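You operate a simulated robot arm through the tools that you are given. There is no shell and no other tool. Be economical: measure what you need, move in short steps, check, and stop when the job is done.

You run a simulated two-armed robot. Do the job below in one go: nothing can be reset, and whatever is moved stays where it is left.

## Task
Put one of the green caps from the top of the green-legged bench on top of the green cone shade. Then take the small black ring from the top of the carpeted bench and leave it on the top of the bender bench. Then take the gold cup from the front edge of the bender bench and put it on the top of the grey cabinet. The order counts.

It is judged by the outcome, as a careful person would: the job done as asked, and still so three seconds after it is handed in. It fails if anything else is knocked over, pushed out of place, dropped, spilled or broken. A push-on lid holds only when it is set on centred and level and pressed home; a screw cap is set on level and turned clockwise until tight.

## Robot
Two 6-joint arms with two-finger grippers on one trunk, on a base that drives. Base frame: it is fixed to the floor where the robot stands at the start and does not move with it; the origin is under the middle of the robot, x ahead of it, y to its left, z up; the surface under the hand at the start is at about z = 820. Lengths are in mm, angles in degrees, forces in N, time in s.
The left shoulder is at the start at [30, 178, 1013], the right one opposite. With the tool pointing down near the work surface each hand reaches from about 480 to 840 mm from the robot's upright axis, wherever it stands, measured 20 degrees to its own side. Places, roughly: gold cup (8x8x3 cm) [-2100, 3300, 900]; green cap (3x3x3 cm) [700, 100, 800]; green cap (4x4x2 cm) [400, 300, 800]; top of the bender bench (20x29 cm) [-2400, 3300, 860]; top of the grey cabinet [-600, 3400, 900]. Payload 2.54 kg a hand.
The tool frame of a hand sits at the grasp point between the pads (the TCP): z along the fingers, y along the line on which they close. The tips reach 30 mm beyond it. Largest opening 116 mm; the body of the gripper starts 95 mm behind the TCP.
Orientation is that of the tool frame in the base frame, as [roll, pitch, yaw] about the fixed x, y, z axes, in that order (R = Rz(yaw) Ry(pitch) Rx(roll)). With the fingers straight down and closing along the base's y, the tool's x points along the base's -x, its y along +y and its z along -z.

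## Interface
- The arms move only by the tool send_rows. It takes "left_deltas", "right_deltas" or both (then of equal length, played together; a hand with none holds still); each is a list of rows, each a list of 2 entries, a list of its own where there are three numbers: the shift along the tool's x, y, z in mm, then the turn, a rotation vector about the tool's x, y, z in degrees. In form: [[[dx, dy, dz], [wx, wy, wz]], ...]. A call has 1 to 20 rows; each row is the pose to reach, as a shift and turn from the pose commanded when the call began, along the tool's axes at that moment. "left_fingers" and "right_fingers" are, for a hand that has rows, the finger opening in mm, from 0 to 116, set as the call begins (left out, the last holds). Rows are played at 5 a second. More than 50 mm and 8.6 degrees between two rows, or a gripper value outside its range, and nothing of the call is played. A pose out of reach is approached as far as the arm can. The call stops where the force on the tool passes 40 N (or 10 N more than at its start, if that is more) or the arm is blocked; 0.2 s more then pass. Each finger travels about 153 mm/s and halts on what it meets, pressing with about 29 N; the grip force reading is that of the motor and also rises with nothing between the fingers. The clock runs only during rows and for 0.2 s after the last one: add rows that repeat a pose to give the fingers time. The reply holds the time, the measured pose of the TCP, the force on the tool along the base axes, the opening and the grip force, in the units named above and with some noise, with the torque about the TCP (base axes, N m) and any sound that the robot's microphone picked up.
- Cameras (640 x 400 px; columns grow to the right, rows downward): "scene" is now at [36.6, -6, 1723.6]; the picture's right is [-0.09, -1.00, 0.00], its down [-0.87, 0.08, -0.49] and it looks along [0.49, -0.04, -0.87] (base axes); focal length 254 px, centre (320, 200). "left" rides on the left gripper at [69, 15, -122] in its tool frame; the picture's right is [-0.21, 0.98, 0.00], its down [-0.83, -0.18, -0.53] and it looks along [-0.52, -0.11, 0.85] (tool axes); focal length 251 px, centre (320, 200). "right" rides on the right gripper at [69, -15, -122] in its tool frame; the picture's right is [0.21, 0.98, 0.00], its down [-0.83, 0.18, -0.53] and it looks along [-0.52, 0.11, 0.85] (tool axes); focal length 251 px, centre (320, 200). There is no depth. A picture from a camera that has moved, and an enlarged one, comes with that camera's place and axes in the base frame and with its lens.
- snapshot(camera): a new picture of that camera. The clock stands still meanwhile.
- slide_trunk(by): slides the trunk up (or, below 0, down) by that many mm; the arms and the scene camera ride with it, the base frame stays. It gives what a move gives, with no picture.
- base_move(legs): drives the robot by 1 to 6 legs, each [ahead, left, turn to the left] in mm, mm and degrees, along the robot's own axes; the way and the turn of a leg run together, so that a leg with both is an arc; at most 1500 mm and 180 degrees a leg. The arms and the cameras ride along, it lands a little off, and it stops where it bumps. It gives what a move gives.
- head_to(pan, tilt): turns the head with the scene camera to pan (to the left, within 143 degrees either way) and tilt (down, from -29 to 69), counted from straight ahead of the robot. It gives what a move gives.
- zoom(camera, box): a new picture of the part [left, top, right, bottom] of that camera's present view, enlarged. The clock stands still meanwhile.
- job_done(): hands the job in; it is judged then, once.

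Go step by step. Nothing tells you exact positions but the pictures and the camera data: compare them with the known pose of the tool, close in by small moves and look again before you grip or let go. The budget is 165 turns and 138 pictures, counting those below and the enlarged ones. Unless the task says otherwise, let go and move clear before handing in, and close with one line.

The tools are called as a command line: name --argument value ..., lists and objects as JSON in quotes. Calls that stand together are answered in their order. send_rows: Moves the arms, as the interface text tells. Its arguments: {"type":"object","properties":{"left_deltas":{"type":"array"},"left_fingers":{"type":"number"},"right_deltas":{"type":"array"},"right_fingers":{"type":"number"}},"required":[]} The other tools are called the same way: slide_trunk (by) slides the trunk up or down; base_move (legs) drives the base; head_to (pan, tilt) turns the head that bears the scene camera; snapshot (camera) takes a picture; zoom (camera, box) takes an enlarged picture of a part of a camera's view; job_done () hands the job in.

At the start:

```text
t: 0.0
left_tool_pos: [514.1, 258.4, 1154.2]
left_tcp_rot: [180.0, -0.1, 180.0]
left_force: [0.1, 0.0, 0.3]
left_wrist_torque: [-0.02, -0.02, 0.01]
left_opening: 115.7
left_finger_force: 0.1
right_tool_pos: [437.1, -178.0, 1176.4]
right_tcp_rot: [180.0, 0.0, -180.0]
right_force: [-0.7, -0.8, -0.9]
right_wrist_torque: [-0.01, 0.0, -0.01]
right_opening: 116.2
right_finger_force: 0.2
trunk travel left (down, up): [-225.0, 315.0]
robot x, y, heading: [-3.1, -0.5, 0.2]
head pan, tilt: [-5.3, 60.6]
```

scene: 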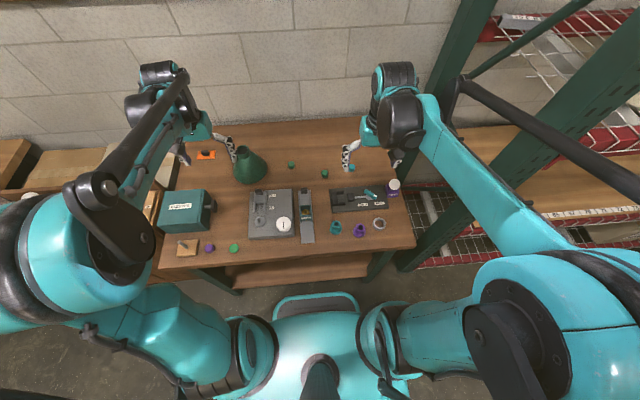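
right: 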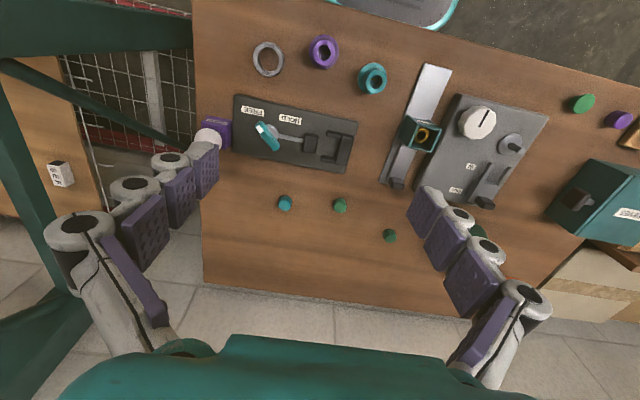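
left: 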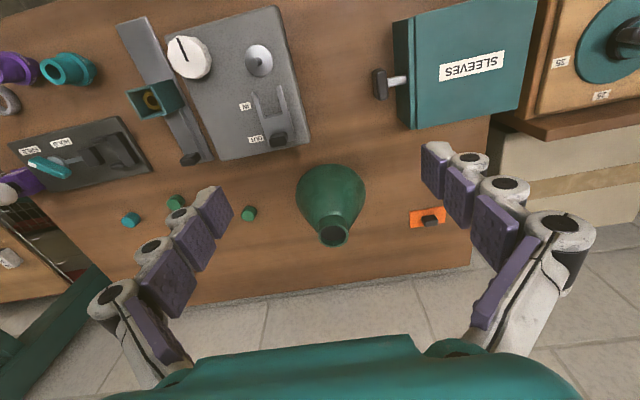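

I see the bench with the green cone shade, small green caps behind it and a green disc at the near edge. I'll zoom in to look at the cone's top and the caps.

zoom --camera "left" --box '[100, 140, 420, 340]'

zoom --camera "scene" --box '[150, 130, 310, 260]'

zoom --camera "scene" --box '[270, 140, 430, 250]'

```text
2.00 times, centred on (260, 240) of left
camera zoom: at [444.5, 273.8, 1274.9], right [0.21, 0.98, 0.0], down [0.83, -0.18, 0.53], along [0.52, -0.11, -0.85], focal length 503 px, centre (440, 120)
```

zoom: 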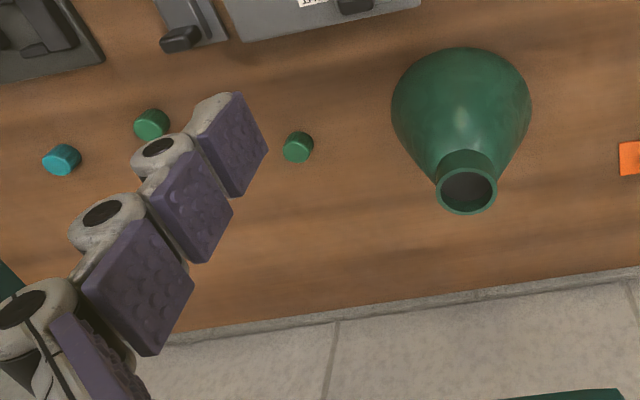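

```text
3.08 times, centred on (230, 195) of scene
camera zoom: at [36.6, -6.0, 1723.6], right [-0.09, -1.0, 0.0], down [-0.87, 0.08, -0.49], along [0.49, -0.04, -0.87], focal length 780 px, centre (597, 215)
```

zoom: 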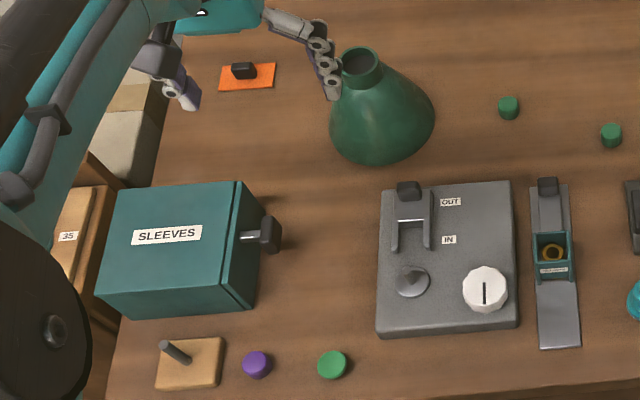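

```text
3.64 times, centred on (350, 195) of scene
camera zoom: at [36.6, -6.0, 1723.6], right [-0.09, -1.0, 0.0], down [-0.87, 0.08, -0.49], along [0.49, -0.04, -0.87], focal length 922 px, centre (211, 218)
```

zoom: 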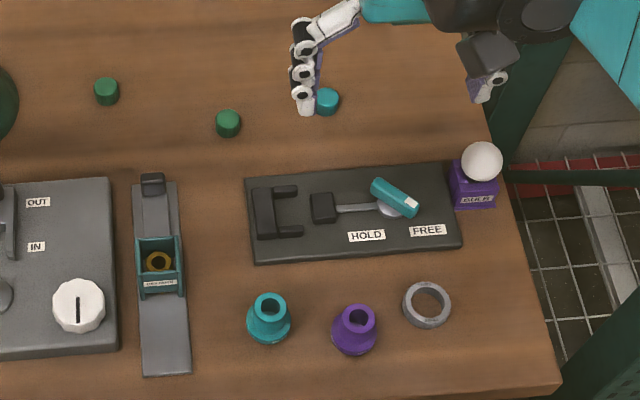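

The cone's rim seems to be at about (719, 239, 950) with an outer diameter near 50. I want sharper sizes of the rim and caps.

zoom --camera "left" --box '[290, 160, 370, 250]'

zoom --camera "scene" --box '[170, 230, 250, 270]'

zoom --camera "left" --box '[160, 190, 260, 230]'

zoom --camera "right" --box '[540, 80, 640, 140]'

```text
4.44 times, centred on (330, 205) of left
camera zoom: at [444.5, 273.8, 1274.9], right [0.21, 0.98, 0.0], down [0.83, -0.18, 0.53], along [0.52, -0.11, -0.85], focal length 1118 px, centre (276, 178)
```

zoom: 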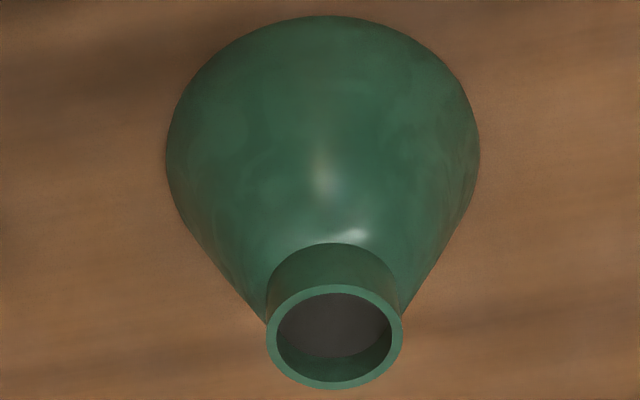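

```text
8.00 times, centred on (210, 250) of scene
camera zoom: at [36.6, -6.0, 1723.6], right [-0.09, -1.0, 0.0], down [-0.87, 0.08, -0.49], along [0.49, -0.04, -0.87], focal length 2029 px, centre (1200, -200)
```

zoom: 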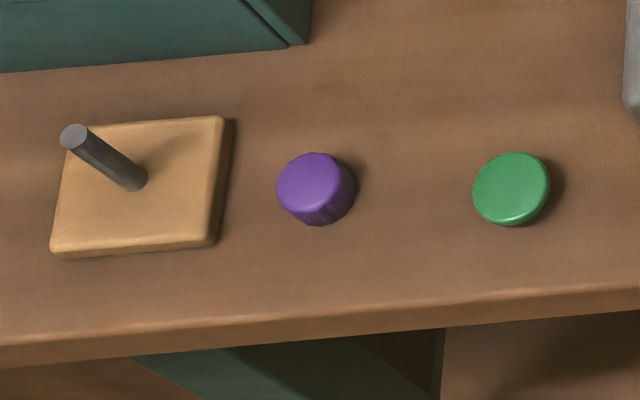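

```text
6.40 times, centred on (210, 210) of left
camera zoom: at [444.5, 273.8, 1274.9], right [0.21, 0.98, 0.0], down [0.83, -0.18, 0.53], along [0.52, -0.11, -0.85], focal length 1609 px, centre (1024, 136)
```

zoom: 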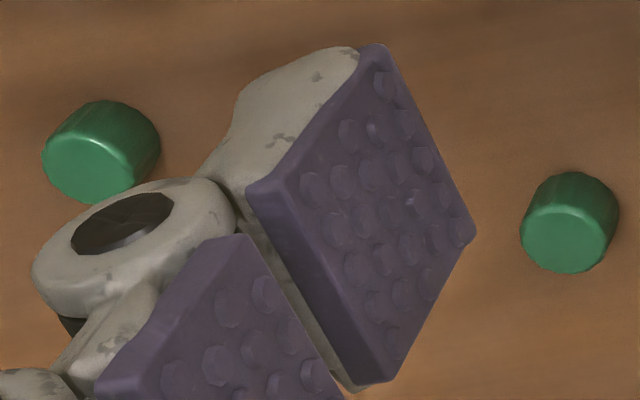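

```text
6.40 times, centred on (590, 110) of right
camera zoom: at [368.2, -192.4, 1297.8], right [-0.21, 0.98, 0.0], down [0.83, 0.18, 0.53], along [0.52, 0.11, -0.85], focal length 1609 px, centre (-1408, 776)
```

zoom: 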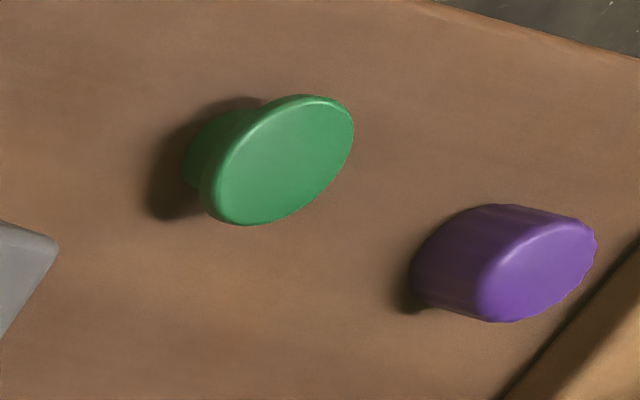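

The disc by the front edge is about 35 mm wide with a narrower stem, the small caps are about 30 mm, and the cone's hole is about 43 mm with something dark inside it. I'll move the left camera over the cone to look straight into it.

send_rows --left_deltas '[[[-45, -8, 0], [0, 0, 0]], [[-90, -16, 0], [0, 0, 0]], [[-135, -24, 0], [0, 0, 0]], [[-180, -30, 0], [0, 0, 0]], [[-225, -34, 0], [0, 0, 0]], [[-260, -34, 0], [0, 0, 0]], [[-260, -34, 0], [0, 0, 0]]]'

snapshot --camera "left"

```text
t: 1.6
left_tool_pos: [768.8, 224.8, 1152.5]
left_tcp_rot: [-180.0, 0.0, -180.0]
left_force: [1.2, 0.7, 0.3]
left_wrist_torque: [-0.04, -0.01, -0.01]
left_opening: 116.1
left_finger_force: 0.1
left hand out of reach, approached as far as the arm can: row 6, 7
right_tool_pos: [436.2, -177.6, 1176.0]
right_tcp_rot: [179.9, 0.0, 180.0]
right_force: [-0.2, -0.3, 0.1]
right_wrist_torque: [0.0, 0.03, 0.04]
right_opening: 116.0
right_finger_force: 0.1
trunk travel left (down, up): [-225.0, 315.0]
robot x, y, heading: [0.8, -3.0, 0.1]
head pan, tilt: [-5.3, 60.6]
```

```text
127 pictures are left
camera left: at [700.3, 238.9, 1273.6], right [0.21, 0.98, 0.0], down [0.83, -0.18, 0.53], along [0.52, -0.11, -0.85], focal length 251 px, centre (320, 200)
```

left: 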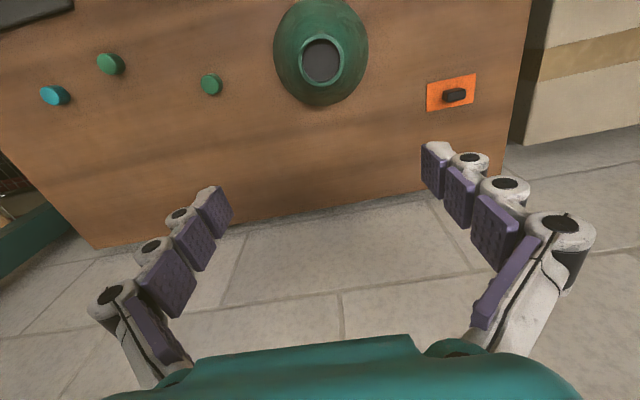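

zoom --camera "left" --box '[260, 0, 380, 110]'

zoom --camera "left" --box '[80, 30, 240, 130]'

```text
3.64 times, centred on (320, 55) of left
camera zoom: at [700.3, 238.9, 1273.6], right [0.21, 0.98, 0.0], down [0.83, -0.18, 0.53], along [0.52, -0.11, -0.85], focal length 914 px, centre (320, 727)
```

zoom: 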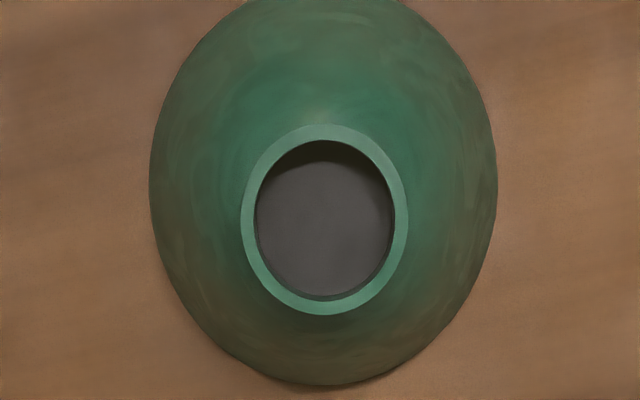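

```text
4.00 times, centred on (160, 80) of left
camera zoom: at [700.3, 238.9, 1273.6], right [0.21, 0.98, 0.0], down [0.83, -0.18, 0.53], along [0.52, -0.11, -0.85], focal length 1006 px, centre (960, 680)
```

zoom: 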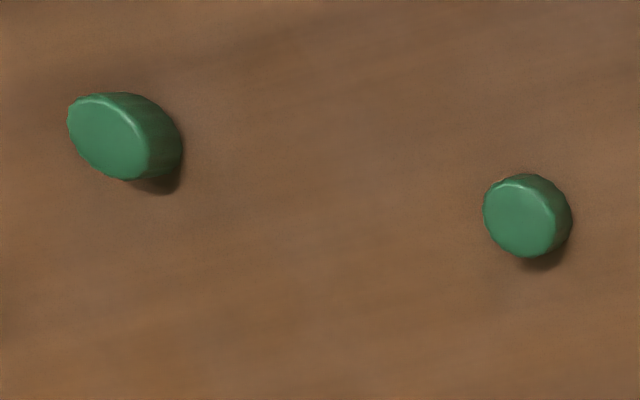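

The cone top is a 42 mm hole about 14 mm deep with a floor, centred near (717, 238) with its rim at z≈950. A small green cap at (718, 62, top 841) will stand in it, so I'm moving the left hand above that cap.

send_rows --left_deltas '[[[12, -40, 20], [0, 0, 0]], [[24, -80, 40], [0, 0, 0]], [[36, -120, 60], [0, 0, 0]], [[51, -162, 80], [0, 0, 0]], [[51, -162, 125], [0, 0, 0]], [[51, -162, 170], [0, 0, 0]], [[51, -162, 210], [0, 0, 0]], [[51, -162, 210], [0, 0, 0]]]' --left_fingers 64

snapshot --camera "left"

```text
t: 3.4
left_tool_pos: [718.0, 62.2, 941.9]
left_tcp_rot: [-180.0, -0.1, 179.9]
left_force: [0.4, 0.1, -0.1]
left_wrist_torque: [-0.02, -0.02, 0.0]
left_opening: 63.9
left_finger_force: 0.1
right_tool_pos: [436.5, -176.8, 1176.6]
right_tcp_rot: [180.0, -0.1, -179.9]
right_force: [-0.3, 0.7, -0.5]
right_wrist_torque: [0.0, -0.03, 0.01]
right_opening: 115.7
right_finger_force: 0.0
trunk travel left (down, up): [-225.0, 315.0]
robot x, y, heading: [-2.3, 0.6, -0.0]
head pan, tilt: [-5.3, 60.6]
```

```text
124 pictures are left
camera left: at [649.6, 77.1, 1063.8], right [0.21, 0.98, 0.0], down [0.83, -0.18, 0.53], along [0.52, -0.11, -0.85], focal length 251 px, centre (320, 200)
```

left: 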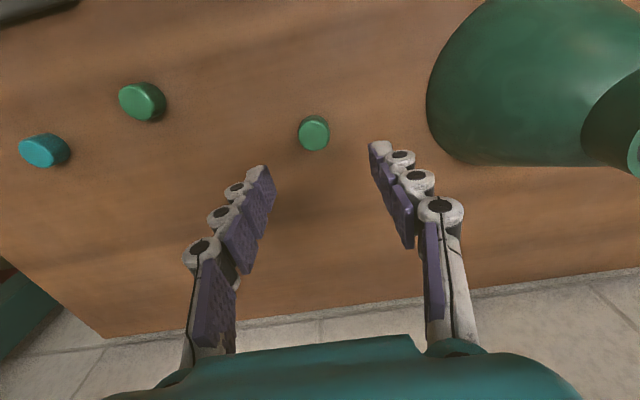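

The cap reads at about (716, 57). I'll shift over it, go down, and check again.

send_rows --left_deltas '[[[1, -4, 20], [0, 0, 0]], [[1, -4, 52], [0, 0, 0]], [[1, -4, 52], [0, 0, 0]]]'

zoom --camera "left" --box '[200, 80, 440, 240]'

```text
t: 4.2
left_tool_pos: [716.3, 59.1, 891.6]
left_tcp_rot: [-180.0, 0.1, 179.9]
left_force: [-0.2, -0.1, -0.1]
left_wrist_torque: [-0.04, 0.0, -0.04]
left_opening: 63.8
left_finger_force: 0.1
right_tool_pos: [436.9, -178.0, 1176.8]
right_tcp_rot: [180.0, -0.1, 179.9]
right_force: [0.2, 0.1, 1.4]
right_wrist_torque: [0.04, 0.0, 0.03]
right_opening: 116.2
right_finger_force: 0.0
trunk travel left (down, up): [-225.0, 315.0]
robot x, y, heading: [-0.2, 0.2, 0.1]
head pan, tilt: [-5.3, 60.6]
```

```text
2.50 times, centred on (320, 160) of left
camera zoom: at [647.1, 73.8, 1012.2], right [0.21, 0.98, 0.0], down [0.83, -0.18, 0.53], along [0.52, -0.11, -0.85], focal length 629 px, centre (320, 300)
```

zoom: 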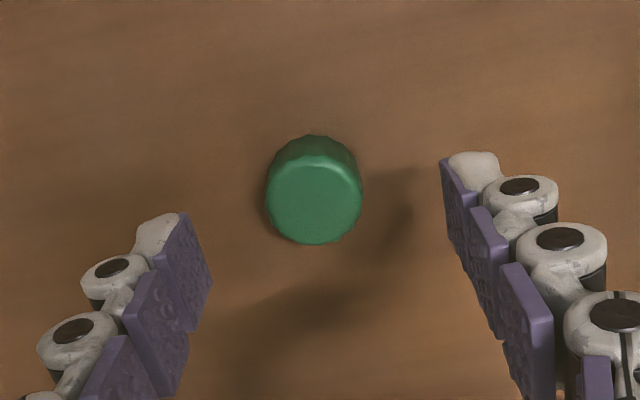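

The cap is centred at (717.5, 57.5). I'll descend to overlap its top by about 10 mm and grip.

send_rows --left_deltas '[[[-1, -1, 15], [0, 0, 0]], [[-1, -1, 31], [0, 0, 0]], [[-1, -1, 31], [0, 0, 0]]]'

send_rows --left_deltas '[[[0, 0, 0], [0, 0, 0]], [[0, 0, 0], [0, 0, 0]], [[0, 0, 0], [0, 0, 0]]]' --left_fingers 20

zoom --camera "left" --box '[200, 80, 440, 240]'

```text
t: 5.0
left_tool_pos: [719.4, 58.8, 859.9]
left_tcp_rot: [-179.9, 0.0, 179.9]
left_force: [-0.1, 0.3, -0.5]
left_wrist_torque: [0.03, -0.02, 0.03]
left_opening: 64.1
left_finger_force: 0.1
right_tool_pos: [436.5, -177.5, 1176.0]
right_tcp_rot: [180.0, 0.0, 180.0]
right_force: [0.1, -1.2, -0.5]
right_wrist_torque: [0.0, -0.03, 0.0]
right_opening: 115.9
right_finger_force: 0.0
trunk travel left (down, up): [-225.0, 315.0]
robot x, y, heading: [1.2, -2.7, 0.0]
head pan, tilt: [-5.3, 60.6]
```

```text
t: 5.8
left_tool_pos: [718.8, 58.2, 859.9]
left_tcp_rot: [179.9, 0.0, -179.9]
left_force: [0.4, -0.5, 0.7]
left_wrist_torque: [-0.01, -0.01, 0.02]
left_opening: 28.0
left_finger_force: 29.5
right_tool_pos: [438.0, -177.8, 1175.7]
right_tcp_rot: [180.0, 0.0, -180.0]
right_force: [-0.3, 0.4, 0.2]
right_wrist_torque: [0.05, 0.01, 0.0]
right_opening: 115.8
right_finger_force: 0.1
trunk travel left (down, up): [-225.0, 315.0]
robot x, y, heading: [-1.6, 1.7, 0.0]
head pan, tilt: [-5.3, 60.6]
```

```text
2.50 times, centred on (320, 160) of left
camera zoom: at [649.5, 72.5, 981.0], right [0.21, 0.98, 0.0], down [0.83, -0.18, 0.53], along [0.52, -0.11, -0.85], focal length 629 px, centre (320, 300)
```

zoom: 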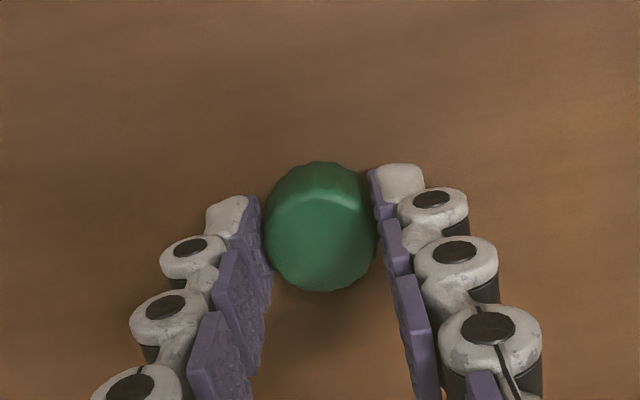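

Gripped with the opening at 28. I'll lift and carry it over the cone.

send_rows --left_deltas '[[[0, 0, -20], [0, 0, 0]], [[0, 0, -60], [0, 0, 0]], [[0, 0, -105], [0, 0, 0]], [[0, 0, -150], [0, 0, 0]], [[0, 45, -155], [0, 0, 0]], [[0, 90, -155], [0, 0, 0]], [[0, 135, -155], [0, 0, 0]], [[0, 179, -155], [0, 0, 0]], [[0, 179, -155], [0, 0, 0]]]'

snapshot --camera "left"

zoom --camera "scene" --box '[190, 110, 310, 200]'

```text
t: 7.8
left_tool_pos: [717.5, 236.7, 1013.5]
left_tcp_rot: [-180.0, 0.0, 180.0]
left_force: [-0.6, 0.2, -0.8]
left_wrist_torque: [-0.02, 0.02, 0.02]
left_opening: 28.2
left_finger_force: 29.3
right_tool_pos: [437.4, -177.2, 1175.7]
right_tcp_rot: [180.0, 0.0, -180.0]
right_force: [0.0, 0.8, -0.1]
right_wrist_torque: [-0.01, -0.02, 0.01]
right_opening: 115.7
right_finger_force: 0.1
trunk travel left (down, up): [-225.0, 315.0]
robot x, y, heading: [0.8, 3.6, 0.0]
head pan, tilt: [-5.3, 60.6]
```

```text
121 pictures are left
camera left: at [648.6, 251.1, 1136.1], right [0.22, 0.98, 0.0], down [0.83, -0.18, 0.53], along [0.52, -0.11, -0.85], focal length 251 px, centre (320, 200)
```

left: 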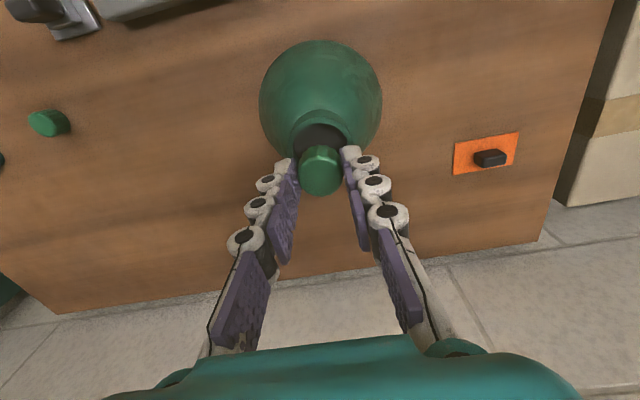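

```text
4.44 times, centred on (250, 155) of scene
camera zoom: at [36.7, -7.2, 1723.6], right [-0.09, -1.0, 0.0], down [-0.87, 0.08, -0.49], along [0.49, -0.04, -0.87], focal length 1127 px, centre (631, 400)
```

zoom: 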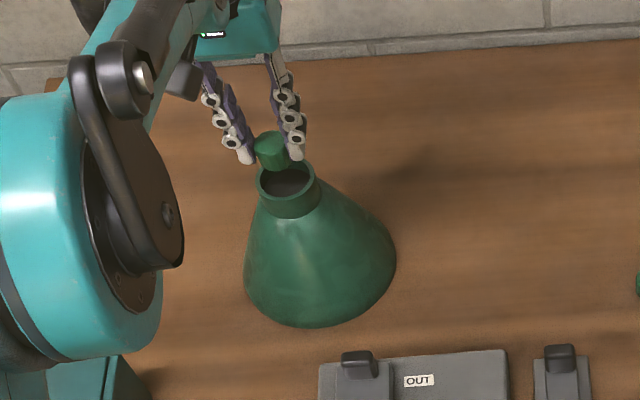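

I'll zoom in to check the alignment with the rim.

zoom --camera "left" --box '[250, 90, 390, 210]'

```text
3.33 times, centred on (320, 150) of left
camera zoom: at [648.6, 251.1, 1136.1], right [0.22, 0.98, 0.0], down [0.83, -0.18, 0.53], along [0.52, -0.11, -0.85], focal length 838 px, centre (320, 367)
```

zoom: 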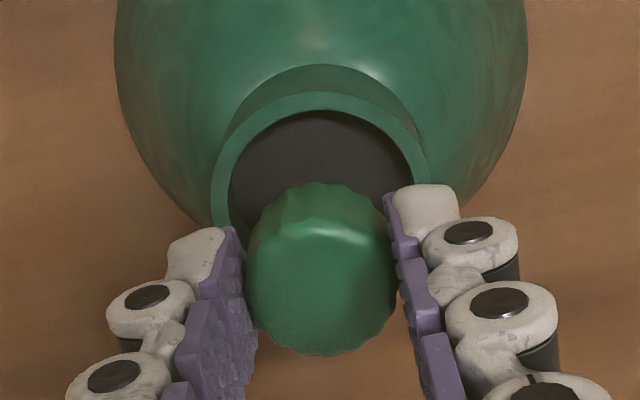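

The rim centres at (716, 237, 951) and the cap is within 2 mm of it. I'll lower it into the neck.

send_rows --left_deltas '[[[2, 0, 10], [0, 0, 0]], [[2, 0, 20], [0, 0, 0]], [[2, 0, 28], [0, 0, 0]], [[2, 0, 28], [0, 0, 0]]]'

zoom --camera "left" --box '[250, 90, 390, 210]'

zoom --camera "scene" --box '[220, 130, 280, 170]'

```text
t: 8.8
left_tool_pos: [715.5, 236.9, 990.1]
left_tcp_rot: [-180.0, 0.2, -179.9]
left_force: [7.4, 4.0, 25.5]
left_wrist_torque: [0.13, -0.31, 0.04]
left_opening: 28.4
left_finger_force: 29.4
right_tool_pos: [436.0, -177.9, 1177.6]
right_tcp_rot: [180.0, 0.2, -179.9]
right_force: [0.1, 0.9, 0.5]
right_wrist_torque: [0.0, -0.01, 0.0]
right_opening: 116.1
right_finger_force: 0.1
trunk travel left (down, up): [-225.0, 315.0]
robot x, y, heading: [1.0, -2.0, 0.1]
head pan, tilt: [-5.3, 60.6]
```

```text
3.33 times, centred on (320, 150) of left
camera zoom: at [645.2, 251.6, 1110.0], right [0.21, 0.98, 0.0], down [0.82, -0.18, 0.54], along [0.52, -0.11, -0.84], focal length 838 px, centre (320, 367)
```

zoom: 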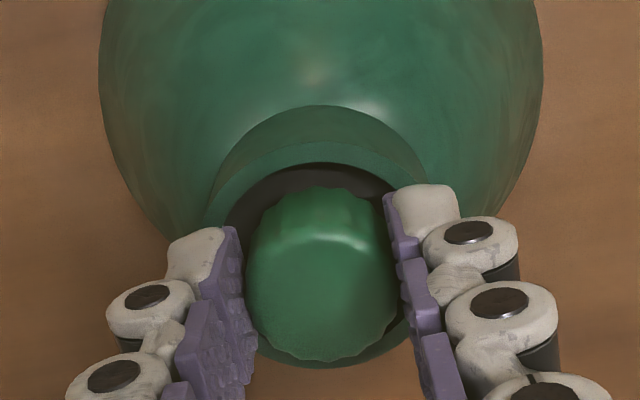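

```text
10.00 times, centred on (250, 150) of scene
camera zoom: at [34.5, -6.5, 1723.9], right [-0.09, -1.0, 0.0], down [-0.87, 0.08, -0.49], along [0.49, -0.04, -0.87], focal length 2536 px, centre (1020, 700)
```

zoom: 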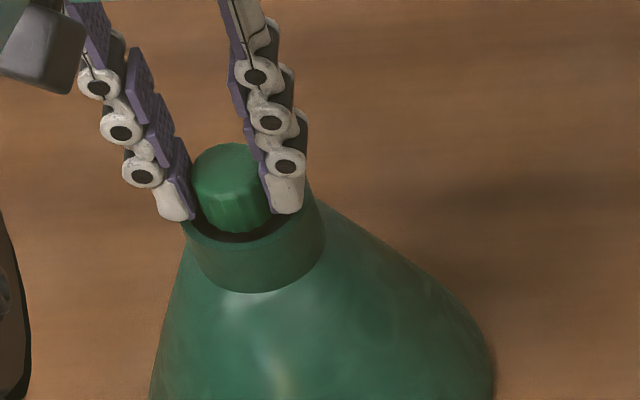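

There is contact at 25 N with the cap inside the neck. I'll unload by 1 to 2 mm and open slowly.

send_rows --left_deltas '[[[0, 0, -4], [0, 0, 0]], [[0, 0, -4], [0, 0, 0]]]'

send_rows --left_deltas '[[[0, 0, 0], [0, 0, 0]], [[0, 0, 0], [0, 0, 0]]]' --left_fingers 40

zoom --camera "left" --box '[250, 90, 390, 210]'

```text
t: 9.4
left_tool_pos: [716.7, 236.9, 989.0]
left_tcp_rot: [180.0, 0.0, -179.9]
left_force: [0.0, 0.0, 0.3]
left_wrist_torque: [-0.04, 0.04, -0.01]
left_opening: 28.2
left_finger_force: 28.6
right_tool_pos: [437.3, -177.0, 1176.1]
right_tcp_rot: [180.0, -0.1, -179.9]
right_force: [-0.6, -1.0, 0.4]
right_wrist_torque: [0.01, -0.01, -0.02]
right_opening: 115.9
right_finger_force: 0.0
trunk travel left (down, up): [-225.0, 315.0]
robot x, y, heading: [-0.4, 4.7, 0.0]
head pan, tilt: [-5.3, 60.6]
```

```text
t: 10.0
left_tool_pos: [715.0, 237.9, 990.3]
left_tcp_rot: [-179.9, 0.0, -180.0]
left_force: [-0.1, 0.6, -0.4]
left_wrist_torque: [0.04, -0.02, -0.03]
left_opening: 40.2
left_finger_force: 0.0
right_tool_pos: [436.6, -177.9, 1175.7]
right_tcp_rot: [-179.9, 0.0, -180.0]
right_force: [0.3, -0.6, 0.3]
right_wrist_torque: [0.03, -0.01, -0.01]
right_opening: 116.0
right_finger_force: 0.1
trunk travel left (down, up): [-225.0, 315.0]
robot x, y, heading: [-0.1, -1.0, 0.2]
head pan, tilt: [-5.3, 60.6]
```

```text
3.33 times, centred on (320, 150) of left
camera zoom: at [647.0, 251.9, 1111.9], right [0.21, 0.98, 0.0], down [0.83, -0.18, 0.53], along [0.52, -0.11, -0.85], focal length 838 px, centre (320, 367)
```

zoom: 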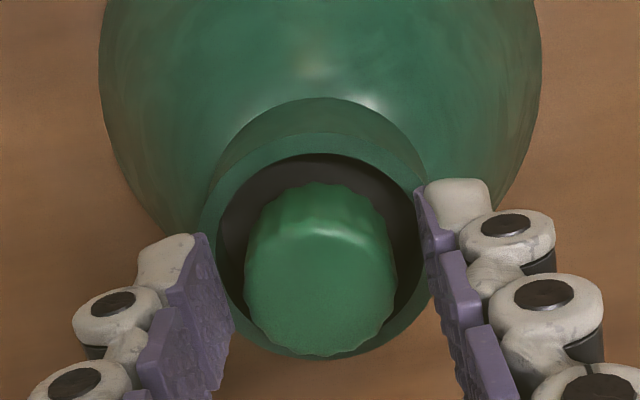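

The cap stands in the neck. I'll retract the left hand upward and bring it back, then verify.

send_rows --left_deltas '[[[0, 0, -20], [0, 0, 0]], [[0, 0, -60], [0, 0, 0]], [[0, 0, -105], [0, 0, 0]], [[0, 0, -150], [0, 0, 0]], [[45, 0, -160], [0, 0, 0]], [[90, 0, -160], [0, 0, 0]], [[135, 0, -160], [0, 0, 0]], [[180, 0, -160], [0, 0, 0]], [[225, 0, -160], [0, 0, 0]], [[270, 0, -160], [0, 0, 0]]]' --left_fingers 80

zoom --camera "scene" --box '[210, 120, 290, 200]'

head_to --pan 60 --tilt 20

snapshot --camera "scene"

head_to --pan 125 --tilt 20

snapshot --camera "scene"

head_to --pan -125 --tilt 20

snapshot --camera "scene"

```text
t: 12.2
left_tool_pos: [440.1, 236.8, 1152.4]
left_tcp_rot: [180.0, 0.1, -179.9]
left_force: [-0.4, -0.9, 0.4]
left_wrist_torque: [0.02, -0.06, -0.01]
left_opening: 80.1
left_finger_force: 0.0
right_tool_pos: [436.0, -177.6, 1177.2]
right_tcp_rot: [180.0, 0.1, -179.9]
right_force: [0.0, -1.0, 0.1]
right_wrist_torque: [0.03, -0.06, -0.03]
right_opening: 116.3
right_finger_force: 0.0
trunk travel left (down, up): [-225.0, 315.0]
robot x, y, heading: [-2.2, 0.4, -0.1]
head pan, tilt: [-5.3, 60.6]
```

```text
5.00 times, centred on (250, 160) of scene
camera zoom: at [33.9, -6.4, 1723.7], right [-0.09, -1.0, 0.0], down [-0.87, 0.08, -0.49], along [0.49, -0.04, -0.87], focal length 1268 px, centre (670, 400)
```

zoom: 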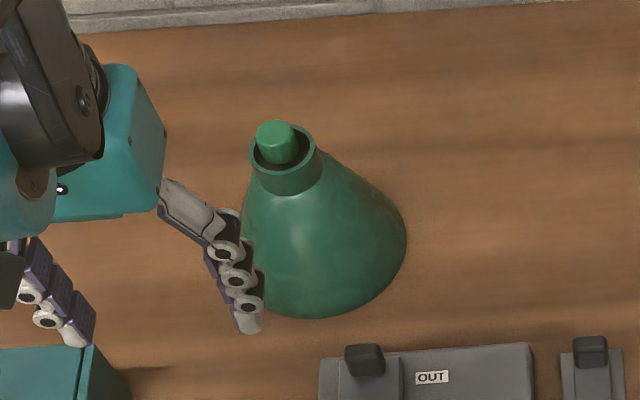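

```text
t: 13.6
left_tool_pos: [443.4, 236.2, 1151.9]
left_tcp_rot: [-180.0, 0.0, -180.0]
left_force: [-0.3, 0.0, 0.3]
left_wrist_torque: [0.06, 0.0, 0.0]
left_opening: 79.8
left_finger_force: 0.1
right_tool_pos: [437.2, -178.0, 1175.6]
right_tcp_rot: [179.9, 0.0, -180.0]
right_force: [0.6, -0.1, 0.7]
right_wrist_torque: [0.0, 0.01, 0.01]
right_opening: 116.1
right_finger_force: 0.0
trunk travel left (down, up): [-225.0, 315.0]
robot x, y, heading: [-2.1, -1.0, -0.1]
head pan, tilt: [60.0, 20.0]
```

```text
114 pictures are left
camera scene: at [17.4, 80.6, 1782.4], right [0.87, -0.5, 0.0], down [-0.17, -0.3, -0.94], along [0.47, 0.81, -0.34], focal length 254 px, centre (320, 200)
```

scene: 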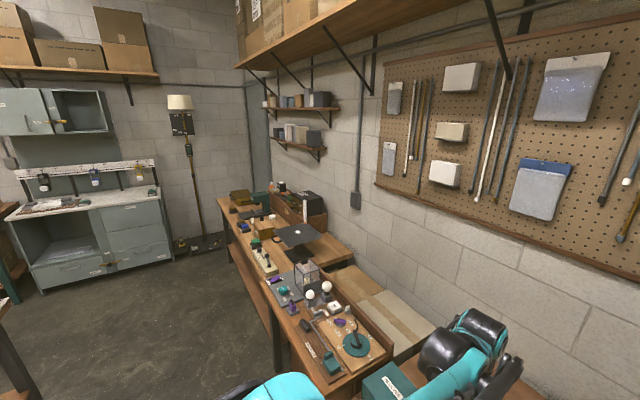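

```text
t: 14.9
left_tool_pos: [443.4, 235.9, 1150.2]
left_tcp_rot: [180.0, 0.0, -179.9]
left_force: [-0.5, -0.1, 0.0]
left_wrist_torque: [-0.01, 0.02, 0.02]
left_opening: 79.8
left_finger_force: 0.1
right_tool_pos: [436.6, -177.9, 1175.8]
right_tcp_rot: [-180.0, 0.0, -180.0]
right_force: [-0.6, 0.6, -0.5]
right_wrist_torque: [-0.03, 0.0, 0.01]
right_opening: 116.2
right_finger_force: 0.1
trunk travel left (down, up): [-225.0, 315.0]
robot x, y, heading: [-2.8, -0.9, 0.1]
head pan, tilt: [125.0, 20.0]
```

```text
113 pictures are left
camera scene: at [-82.4, 76.3, 1782.5], right [0.82, 0.57, 0.0], down [0.2, -0.28, -0.94], along [-0.54, 0.77, -0.34], focal length 254 px, centre (320, 200)
```

scene: 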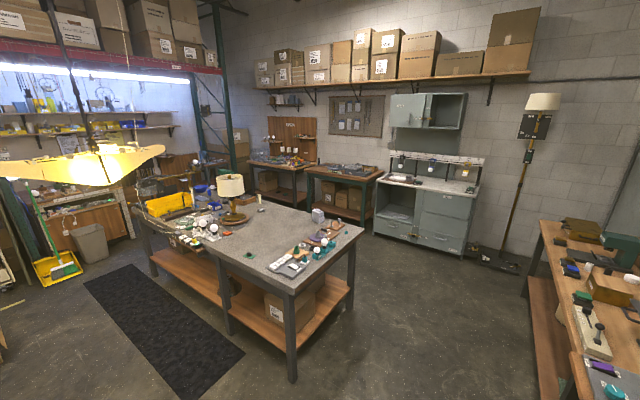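

```text
t: 18.4
left_tool_pos: [443.0, 235.5, 1151.2]
left_tcp_rot: [180.0, -0.1, 180.0]
left_force: [0.6, 0.4, 0.3]
left_wrist_torque: [0.0, -0.02, -0.01]
left_opening: 79.6
left_finger_force: 0.1
right_tool_pos: [438.1, -176.3, 1176.6]
right_tcp_rot: [-180.0, 0.0, -180.0]
right_force: [-0.3, -0.5, 1.2]
right_wrist_torque: [0.01, -0.01, 0.01]
right_opening: 116.0
right_finger_force: 0.0
trunk travel left (down, up): [-225.0, 315.0]
robot x, y, heading: [-2.9, -1.5, 0.3]
head pan, tilt: [-125.0, 20.0]
```

```text
112 pictures are left
camera scene: at [-82.5, -76.3, 1782.5], right [-0.82, 0.57, 0.0], down [0.2, 0.28, -0.94], along [-0.54, -0.77, -0.34], focal length 254 px, centre (320, 200)
```

scene: 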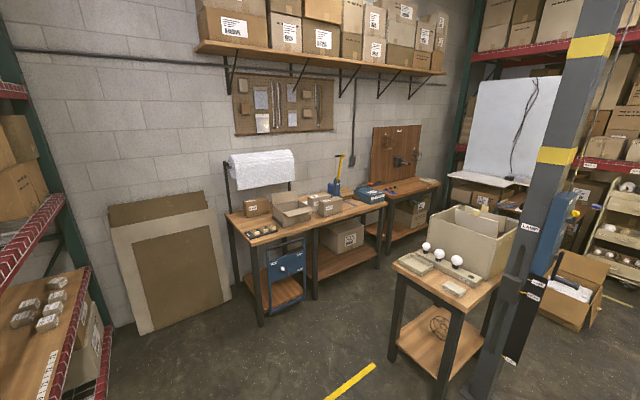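

The first step is done: the cap stands in the cone's neck. I can see a grey-topped centre bench, two benches at the back and the grey cabinet, so I'll zoom in to find the black ring and the cup.

head_to --pan 125 --tilt 20

zoom --camera "scene" --box '[130, 160, 370, 310]'

zoom --camera "scene" --box '[290, 140, 400, 210]'

zoom --camera "scene" --box '[370, 140, 490, 210]'

zoom --camera "scene" --box '[0, 60, 240, 260]'

```text
t: 21.9
left_tool_pos: [444.1, 237.0, 1151.4]
left_tcp_rot: [180.0, 0.0, 179.9]
left_force: [-0.2, 0.2, 0.6]
left_wrist_torque: [0.0, 0.0, 0.0]
left_opening: 79.9
left_finger_force: 0.0
right_tool_pos: [436.6, -177.4, 1175.9]
right_tcp_rot: [180.0, 0.0, 180.0]
right_force: [-0.4, 0.4, 0.1]
right_wrist_torque: [0.02, -0.01, 0.03]
right_opening: 115.9
right_finger_force: 0.1
trunk travel left (down, up): [-225.0, 315.0]
robot x, y, heading: [-0.6, -0.7, 0.0]
head pan, tilt: [125.0, 20.0]
```

```text
2.67 times, centred on (250, 235) of scene
camera zoom: at [-82.5, 76.3, 1782.5], right [0.82, 0.57, 0.0], down [0.2, -0.28, -0.94], along [-0.54, 0.77, -0.34], focal length 676 px, centre (507, 107)
```

zoom: 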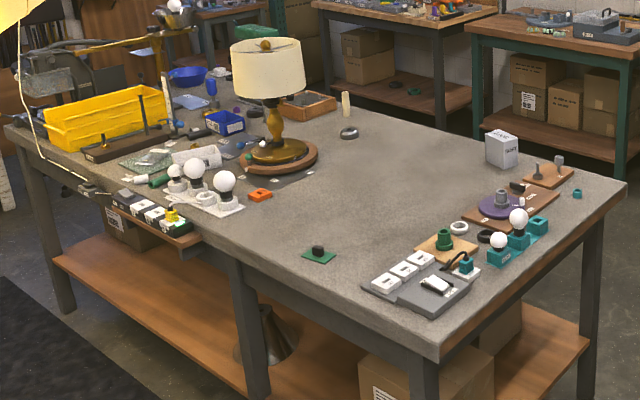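

```text
5.71 times, centred on (345, 175) of scene
camera zoom: at [-82.5, 76.3, 1782.5], right [0.82, 0.57, 0.0], down [0.2, -0.28, -0.94], along [-0.54, 0.77, -0.34], focal length 1449 px, centre (177, 343)
```

zoom: 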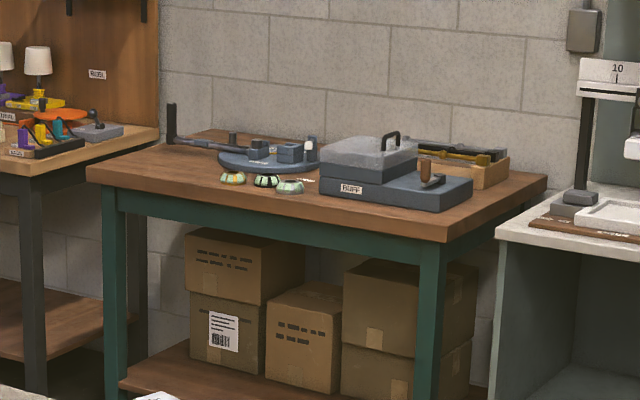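

```text
5.33 times, centred on (430, 175) of scene
camera zoom: at [-82.5, 76.3, 1782.5], right [0.82, 0.57, 0.0], down [0.2, -0.28, -0.94], along [-0.54, 0.77, -0.34], focal length 1353 px, centre (-267, 333)
```

zoom: 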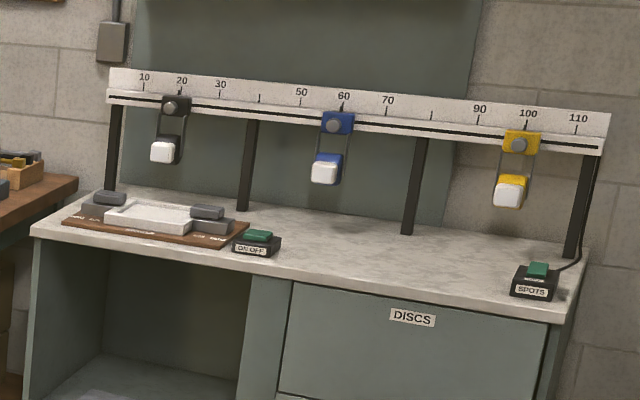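

```text
2.00 times, centred on (120, 160) of scene
camera zoom: at [-82.5, 76.3, 1782.5], right [0.82, 0.57, 0.0], down [0.2, -0.28, -0.94], along [-0.54, 0.77, -0.34], focal length 507 px, centre (720, 280)
```

zoom: 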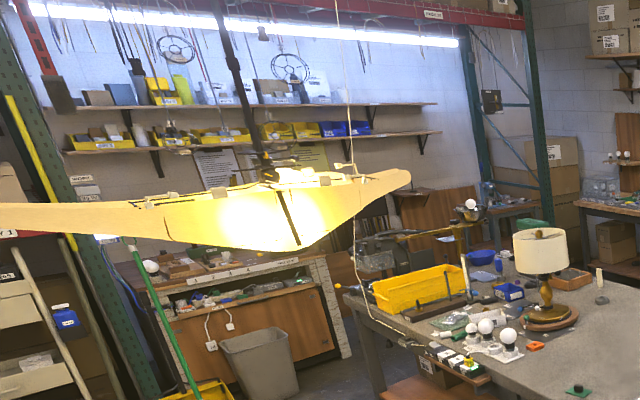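

The centre bench has a small black ring beside a white one near its right edge, around (-970, 1260). The bender bench is the green-legged one at the back with a gold, a black and a green cup along its front. I'll back off, turn left and drive along the aisle.

base_move --legs '[[-280, 0, 0], [0, 0, 90], [1250, 0, 0]]'

head_to --pan 60 --tilt 40

snapshot --camera "scene"

```text
t: 33.5
left_tool_pos: [-478.9, 1674.5, 1151.6]
left_tcp_rot: [-179.9, 0.0, -91.4]
left_force: [0.2, -0.5, 1.0]
left_wrist_torque: [0.01, 0.01, -0.01]
left_opening: 80.1
left_finger_force: 0.1
right_tool_pos: [-65.8, 1657.7, 1177.0]
right_tcp_rot: [-180.0, 0.0, -91.5]
right_force: [0.6, 0.1, 0.0]
right_wrist_torque: [0.0, -0.01, 0.02]
right_opening: 115.8
right_finger_force: 0.0
trunk travel left (down, up): [-225.0, 315.0]
robot x, y, heading: [-254.7, 1223.2, 88.6]
head pan, tilt: [125.0, 20.0]
```

```text
t: 34.8
left_tool_pos: [-479.4, 1673.8, 1151.7]
left_tcp_rot: [-180.0, 0.1, -91.4]
left_force: [0.6, -0.7, -1.0]
left_wrist_torque: [0.03, -0.02, 0.02]
left_opening: 80.0
left_finger_force: 0.0
right_tool_pos: [-65.2, 1658.4, 1176.3]
right_tcp_rot: [-180.0, 0.1, -91.4]
right_force: [-0.2, -0.5, 0.2]
right_wrist_torque: [0.0, -0.03, 0.0]
right_opening: 115.7
right_finger_force: 0.1
trunk travel left (down, up): [-225.0, 315.0]
robot x, y, heading: [-255.2, 1223.5, 88.6]
head pan, tilt: [60.0, 40.0]
```

```text
107 pictures are left
camera scene: at [-326.7, 1239.8, 1751.1], right [0.52, 0.85, 0.0], down [0.55, -0.33, -0.77], along [-0.65, 0.4, -0.64], focal length 254 px, centre (320, 200)
```

scene: 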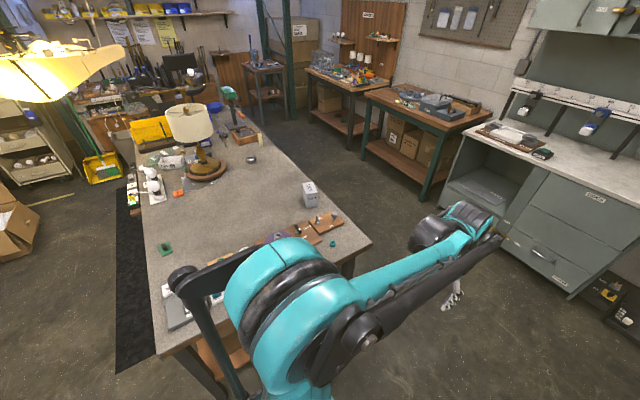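

The left arm blocks the view, so I'll turn left to face the centre bench and look down.

base_move --legs '[[0, 0, 90]]'

head_to --pan 0 --tilt 50

snapshot --camera "scene"

```text
t: 39.1
left_tool_pos: [-701.8, 999.4, 1151.0]
left_tcp_rot: [-179.9, 0.0, -1.3]
left_force: [0.6, -0.9, -0.2]
left_wrist_torque: [-0.01, 0.01, 0.01]
left_opening: 79.9
left_finger_force: 0.1
right_tool_pos: [-686.6, 1413.3, 1177.3]
right_tcp_rot: [-180.0, 0.0, -1.3]
right_force: [0.0, 0.1, 0.2]
right_wrist_torque: [0.01, -0.04, 0.01]
right_opening: 115.9
right_finger_force: 0.1
trunk travel left (down, up): [-225.0, 315.0]
robot x, y, heading: [-253.4, 1225.1, 178.7]
head pan, tilt: [60.0, 40.0]
```

```text
t: 40.4
left_tool_pos: [-702.5, 999.3, 1150.5]
left_tcp_rot: [180.0, 0.0, -1.2]
left_force: [0.4, -0.9, 0.0]
left_wrist_torque: [0.0, 0.04, -0.04]
left_opening: 80.0
left_finger_force: 0.1
right_tool_pos: [-686.1, 1412.2, 1176.3]
right_tcp_rot: [-180.0, 0.0, -1.3]
right_force: [-0.5, -0.2, 0.2]
right_wrist_torque: [0.0, -0.02, 0.0]
right_opening: 116.1
right_finger_force: 0.2
trunk travel left (down, up): [-225.0, 315.0]
robot x, y, heading: [-256.6, 1224.6, 178.8]
head pan, tilt: [0.0, 50.0]
```

```text
106 pictures are left
camera scene: at [-300.6, 1226.3, 1736.9], right [0.02, 1.0, 0.0], down [0.77, -0.02, -0.64], along [-0.64, 0.01, -0.77], focal length 254 px, centre (320, 200)
```

scene: 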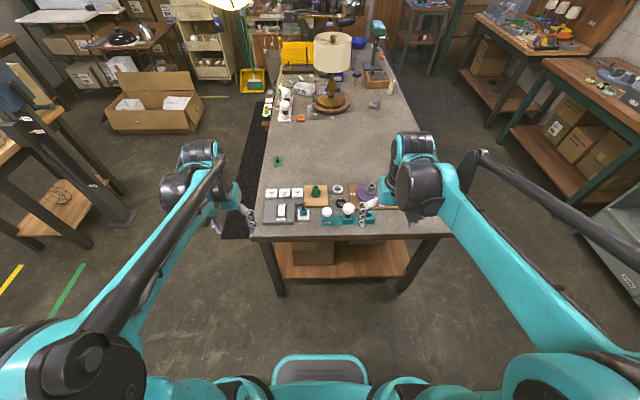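

zoom --camera "scene" --box '[250, 150, 390, 240]'

zoom --camera "scene" --box '[250, 60, 410, 160]'

snapshot --camera "right"

snapshot --camera "left"

```text
4.44 times, centred on (320, 195) of scene
camera zoom: at [-300.6, 1226.3, 1736.9], right [0.02, 1.0, 0.0], down [0.77, -0.02, -0.64], along [-0.64, 0.01, -0.77], focal length 1127 px, centre (320, 222)
```

zoom: 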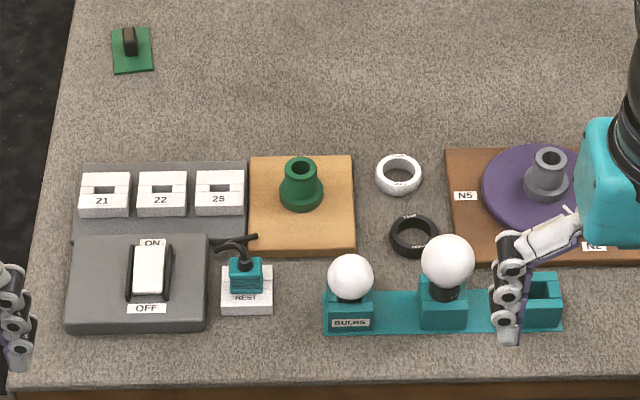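

```text
4.00 times, centred on (330, 110) of scene
camera zoom: at [-300.6, 1226.3, 1736.9], right [0.02, 1.0, 0.0], down [0.77, -0.02, -0.64], along [-0.64, 0.01, -0.77], focal length 1014 px, centre (280, 560)
```

zoom: 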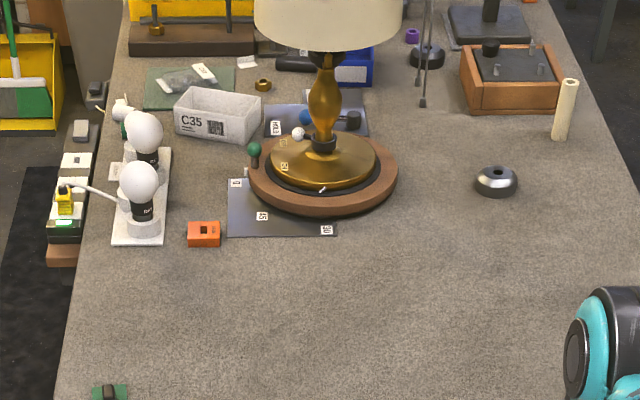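

```text
103 pictures are left
camera right: at [-617.2, 1426.6, 1297.8], right [0.19, -0.98, 0.0], down [-0.83, -0.16, 0.53], along [-0.52, -0.1, -0.85], focal length 251 px, centre (320, 200)
```

right: 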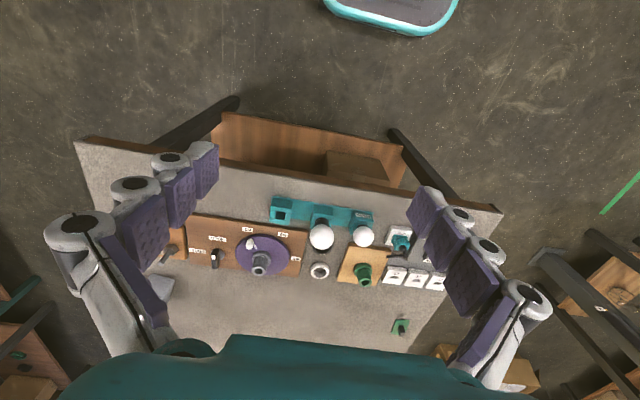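

```text
102 pictures are left
camera left: at [-634.0, 981.4, 1273.1], right [-0.24, -0.97, 0.0], down [-0.82, 0.2, 0.53], along [-0.52, 0.13, -0.85], focal length 251 px, centre (320, 200)
```

left: 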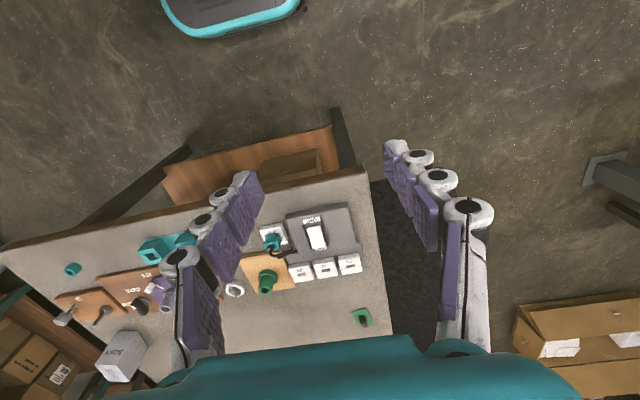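

The black ring is at about (-1058, 1338) on a table about 790 high, between a white ring, a bulb and a dial board. I'll move 150 closer, then bring the right hand over it.

base_move --legs '[[150, 0, 1]]'

send_rows --right_deltas '[[[-30, -10, 0], [0, 0, 8]], [[-60, -20, 0], [0, 0, 16]], [[-90, -30, 0], [0, 0, 24]], [[-120, -40, 0], [0, 0, 32]], [[-150, -50, 0], [0, 0, 40]], [[-180, -60, 0], [0, 0, 48]], [[-200, -70, 20], [0, 0, 56]], [[-220, -74, 40], [0, 0, 64]], [[-220, -74, 60], [0, 0, 72]], [[-220, -74, 80], [0, 0, 80]], [[-220, -74, 100], [0, 0, 88]], [[-220, -74, 120], [0, 0, 90]], [[-220, -74, 120], [0, 0, 90]]]' --right_fingers 68

snapshot --camera "right"

snapshot --camera "scene"

```text
t: 41.7
left_tool_pos: [-843.2, 991.3, 1150.6]
left_tcp_rot: [180.0, 0.0, -0.2]
left_force: [-0.7, 0.9, 0.2]
left_wrist_torque: [0.03, -0.04, 0.0]
left_opening: 80.0
left_finger_force: 0.1
right_tool_pos: [-836.4, 1406.5, 1174.9]
right_tcp_rot: [-180.0, -0.1, -0.2]
right_force: [-0.3, -0.1, 0.0]
right_wrist_torque: [-0.01, -0.06, 0.03]
right_opening: 115.8
right_finger_force: 0.0
trunk travel left (down, up): [-225.0, 315.0]
robot x, y, heading: [-396.7, 1226.4, 179.8]
head pan, tilt: [0.0, 50.0]
```

```text
t: 44.5
left_tool_pos: [-843.1, 991.9, 1150.9]
left_tcp_rot: [-180.0, -0.1, -0.2]
left_force: [-0.3, 0.0, 0.2]
left_wrist_torque: [-0.03, -0.01, 0.0]
left_opening: 80.1
left_finger_force: 0.1
right_tool_pos: [-1054.6, 1480.8, 1056.3]
right_tcp_rot: [-180.0, 0.0, -90.3]
right_force: [-0.3, -0.5, 0.1]
right_wrist_torque: [0.04, -0.01, -0.02]
right_opening: 68.0
right_finger_force: 0.0
trunk travel left (down, up): [-225.0, 315.0]
robot x, y, heading: [-397.7, 1228.8, 180.0]
head pan, tilt: [0.0, 50.0]
```

```text
101 pictures are left
camera right: at [-1039.4, 1411.2, 1177.2], right [-0.98, -0.21, 0.0], down [-0.18, 0.83, 0.53], along [-0.11, 0.52, -0.85], focal length 251 px, centre (320, 200)
```

right: 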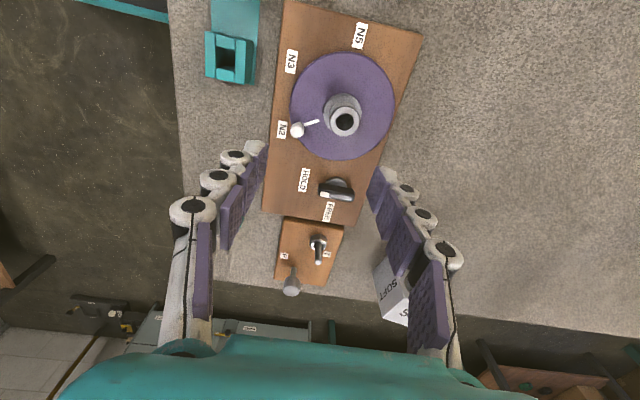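

```text
100 pictures are left
camera scene: at [-445.0, 1227.2, 1736.9], right [0.0, 1.0, 0.0], down [0.77, 0.0, -0.64], along [-0.64, 0.0, -0.77], focal length 254 px, centre (320, 200)
```

scene: 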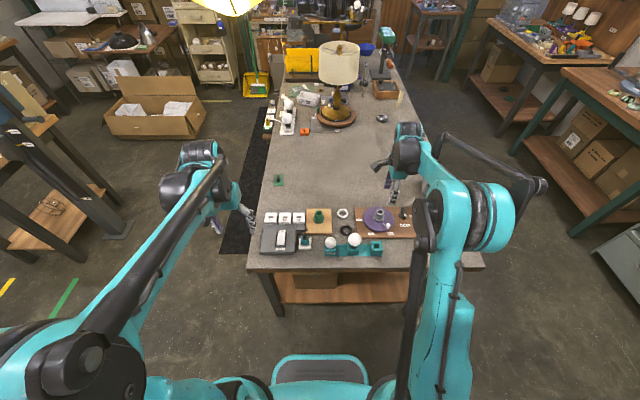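

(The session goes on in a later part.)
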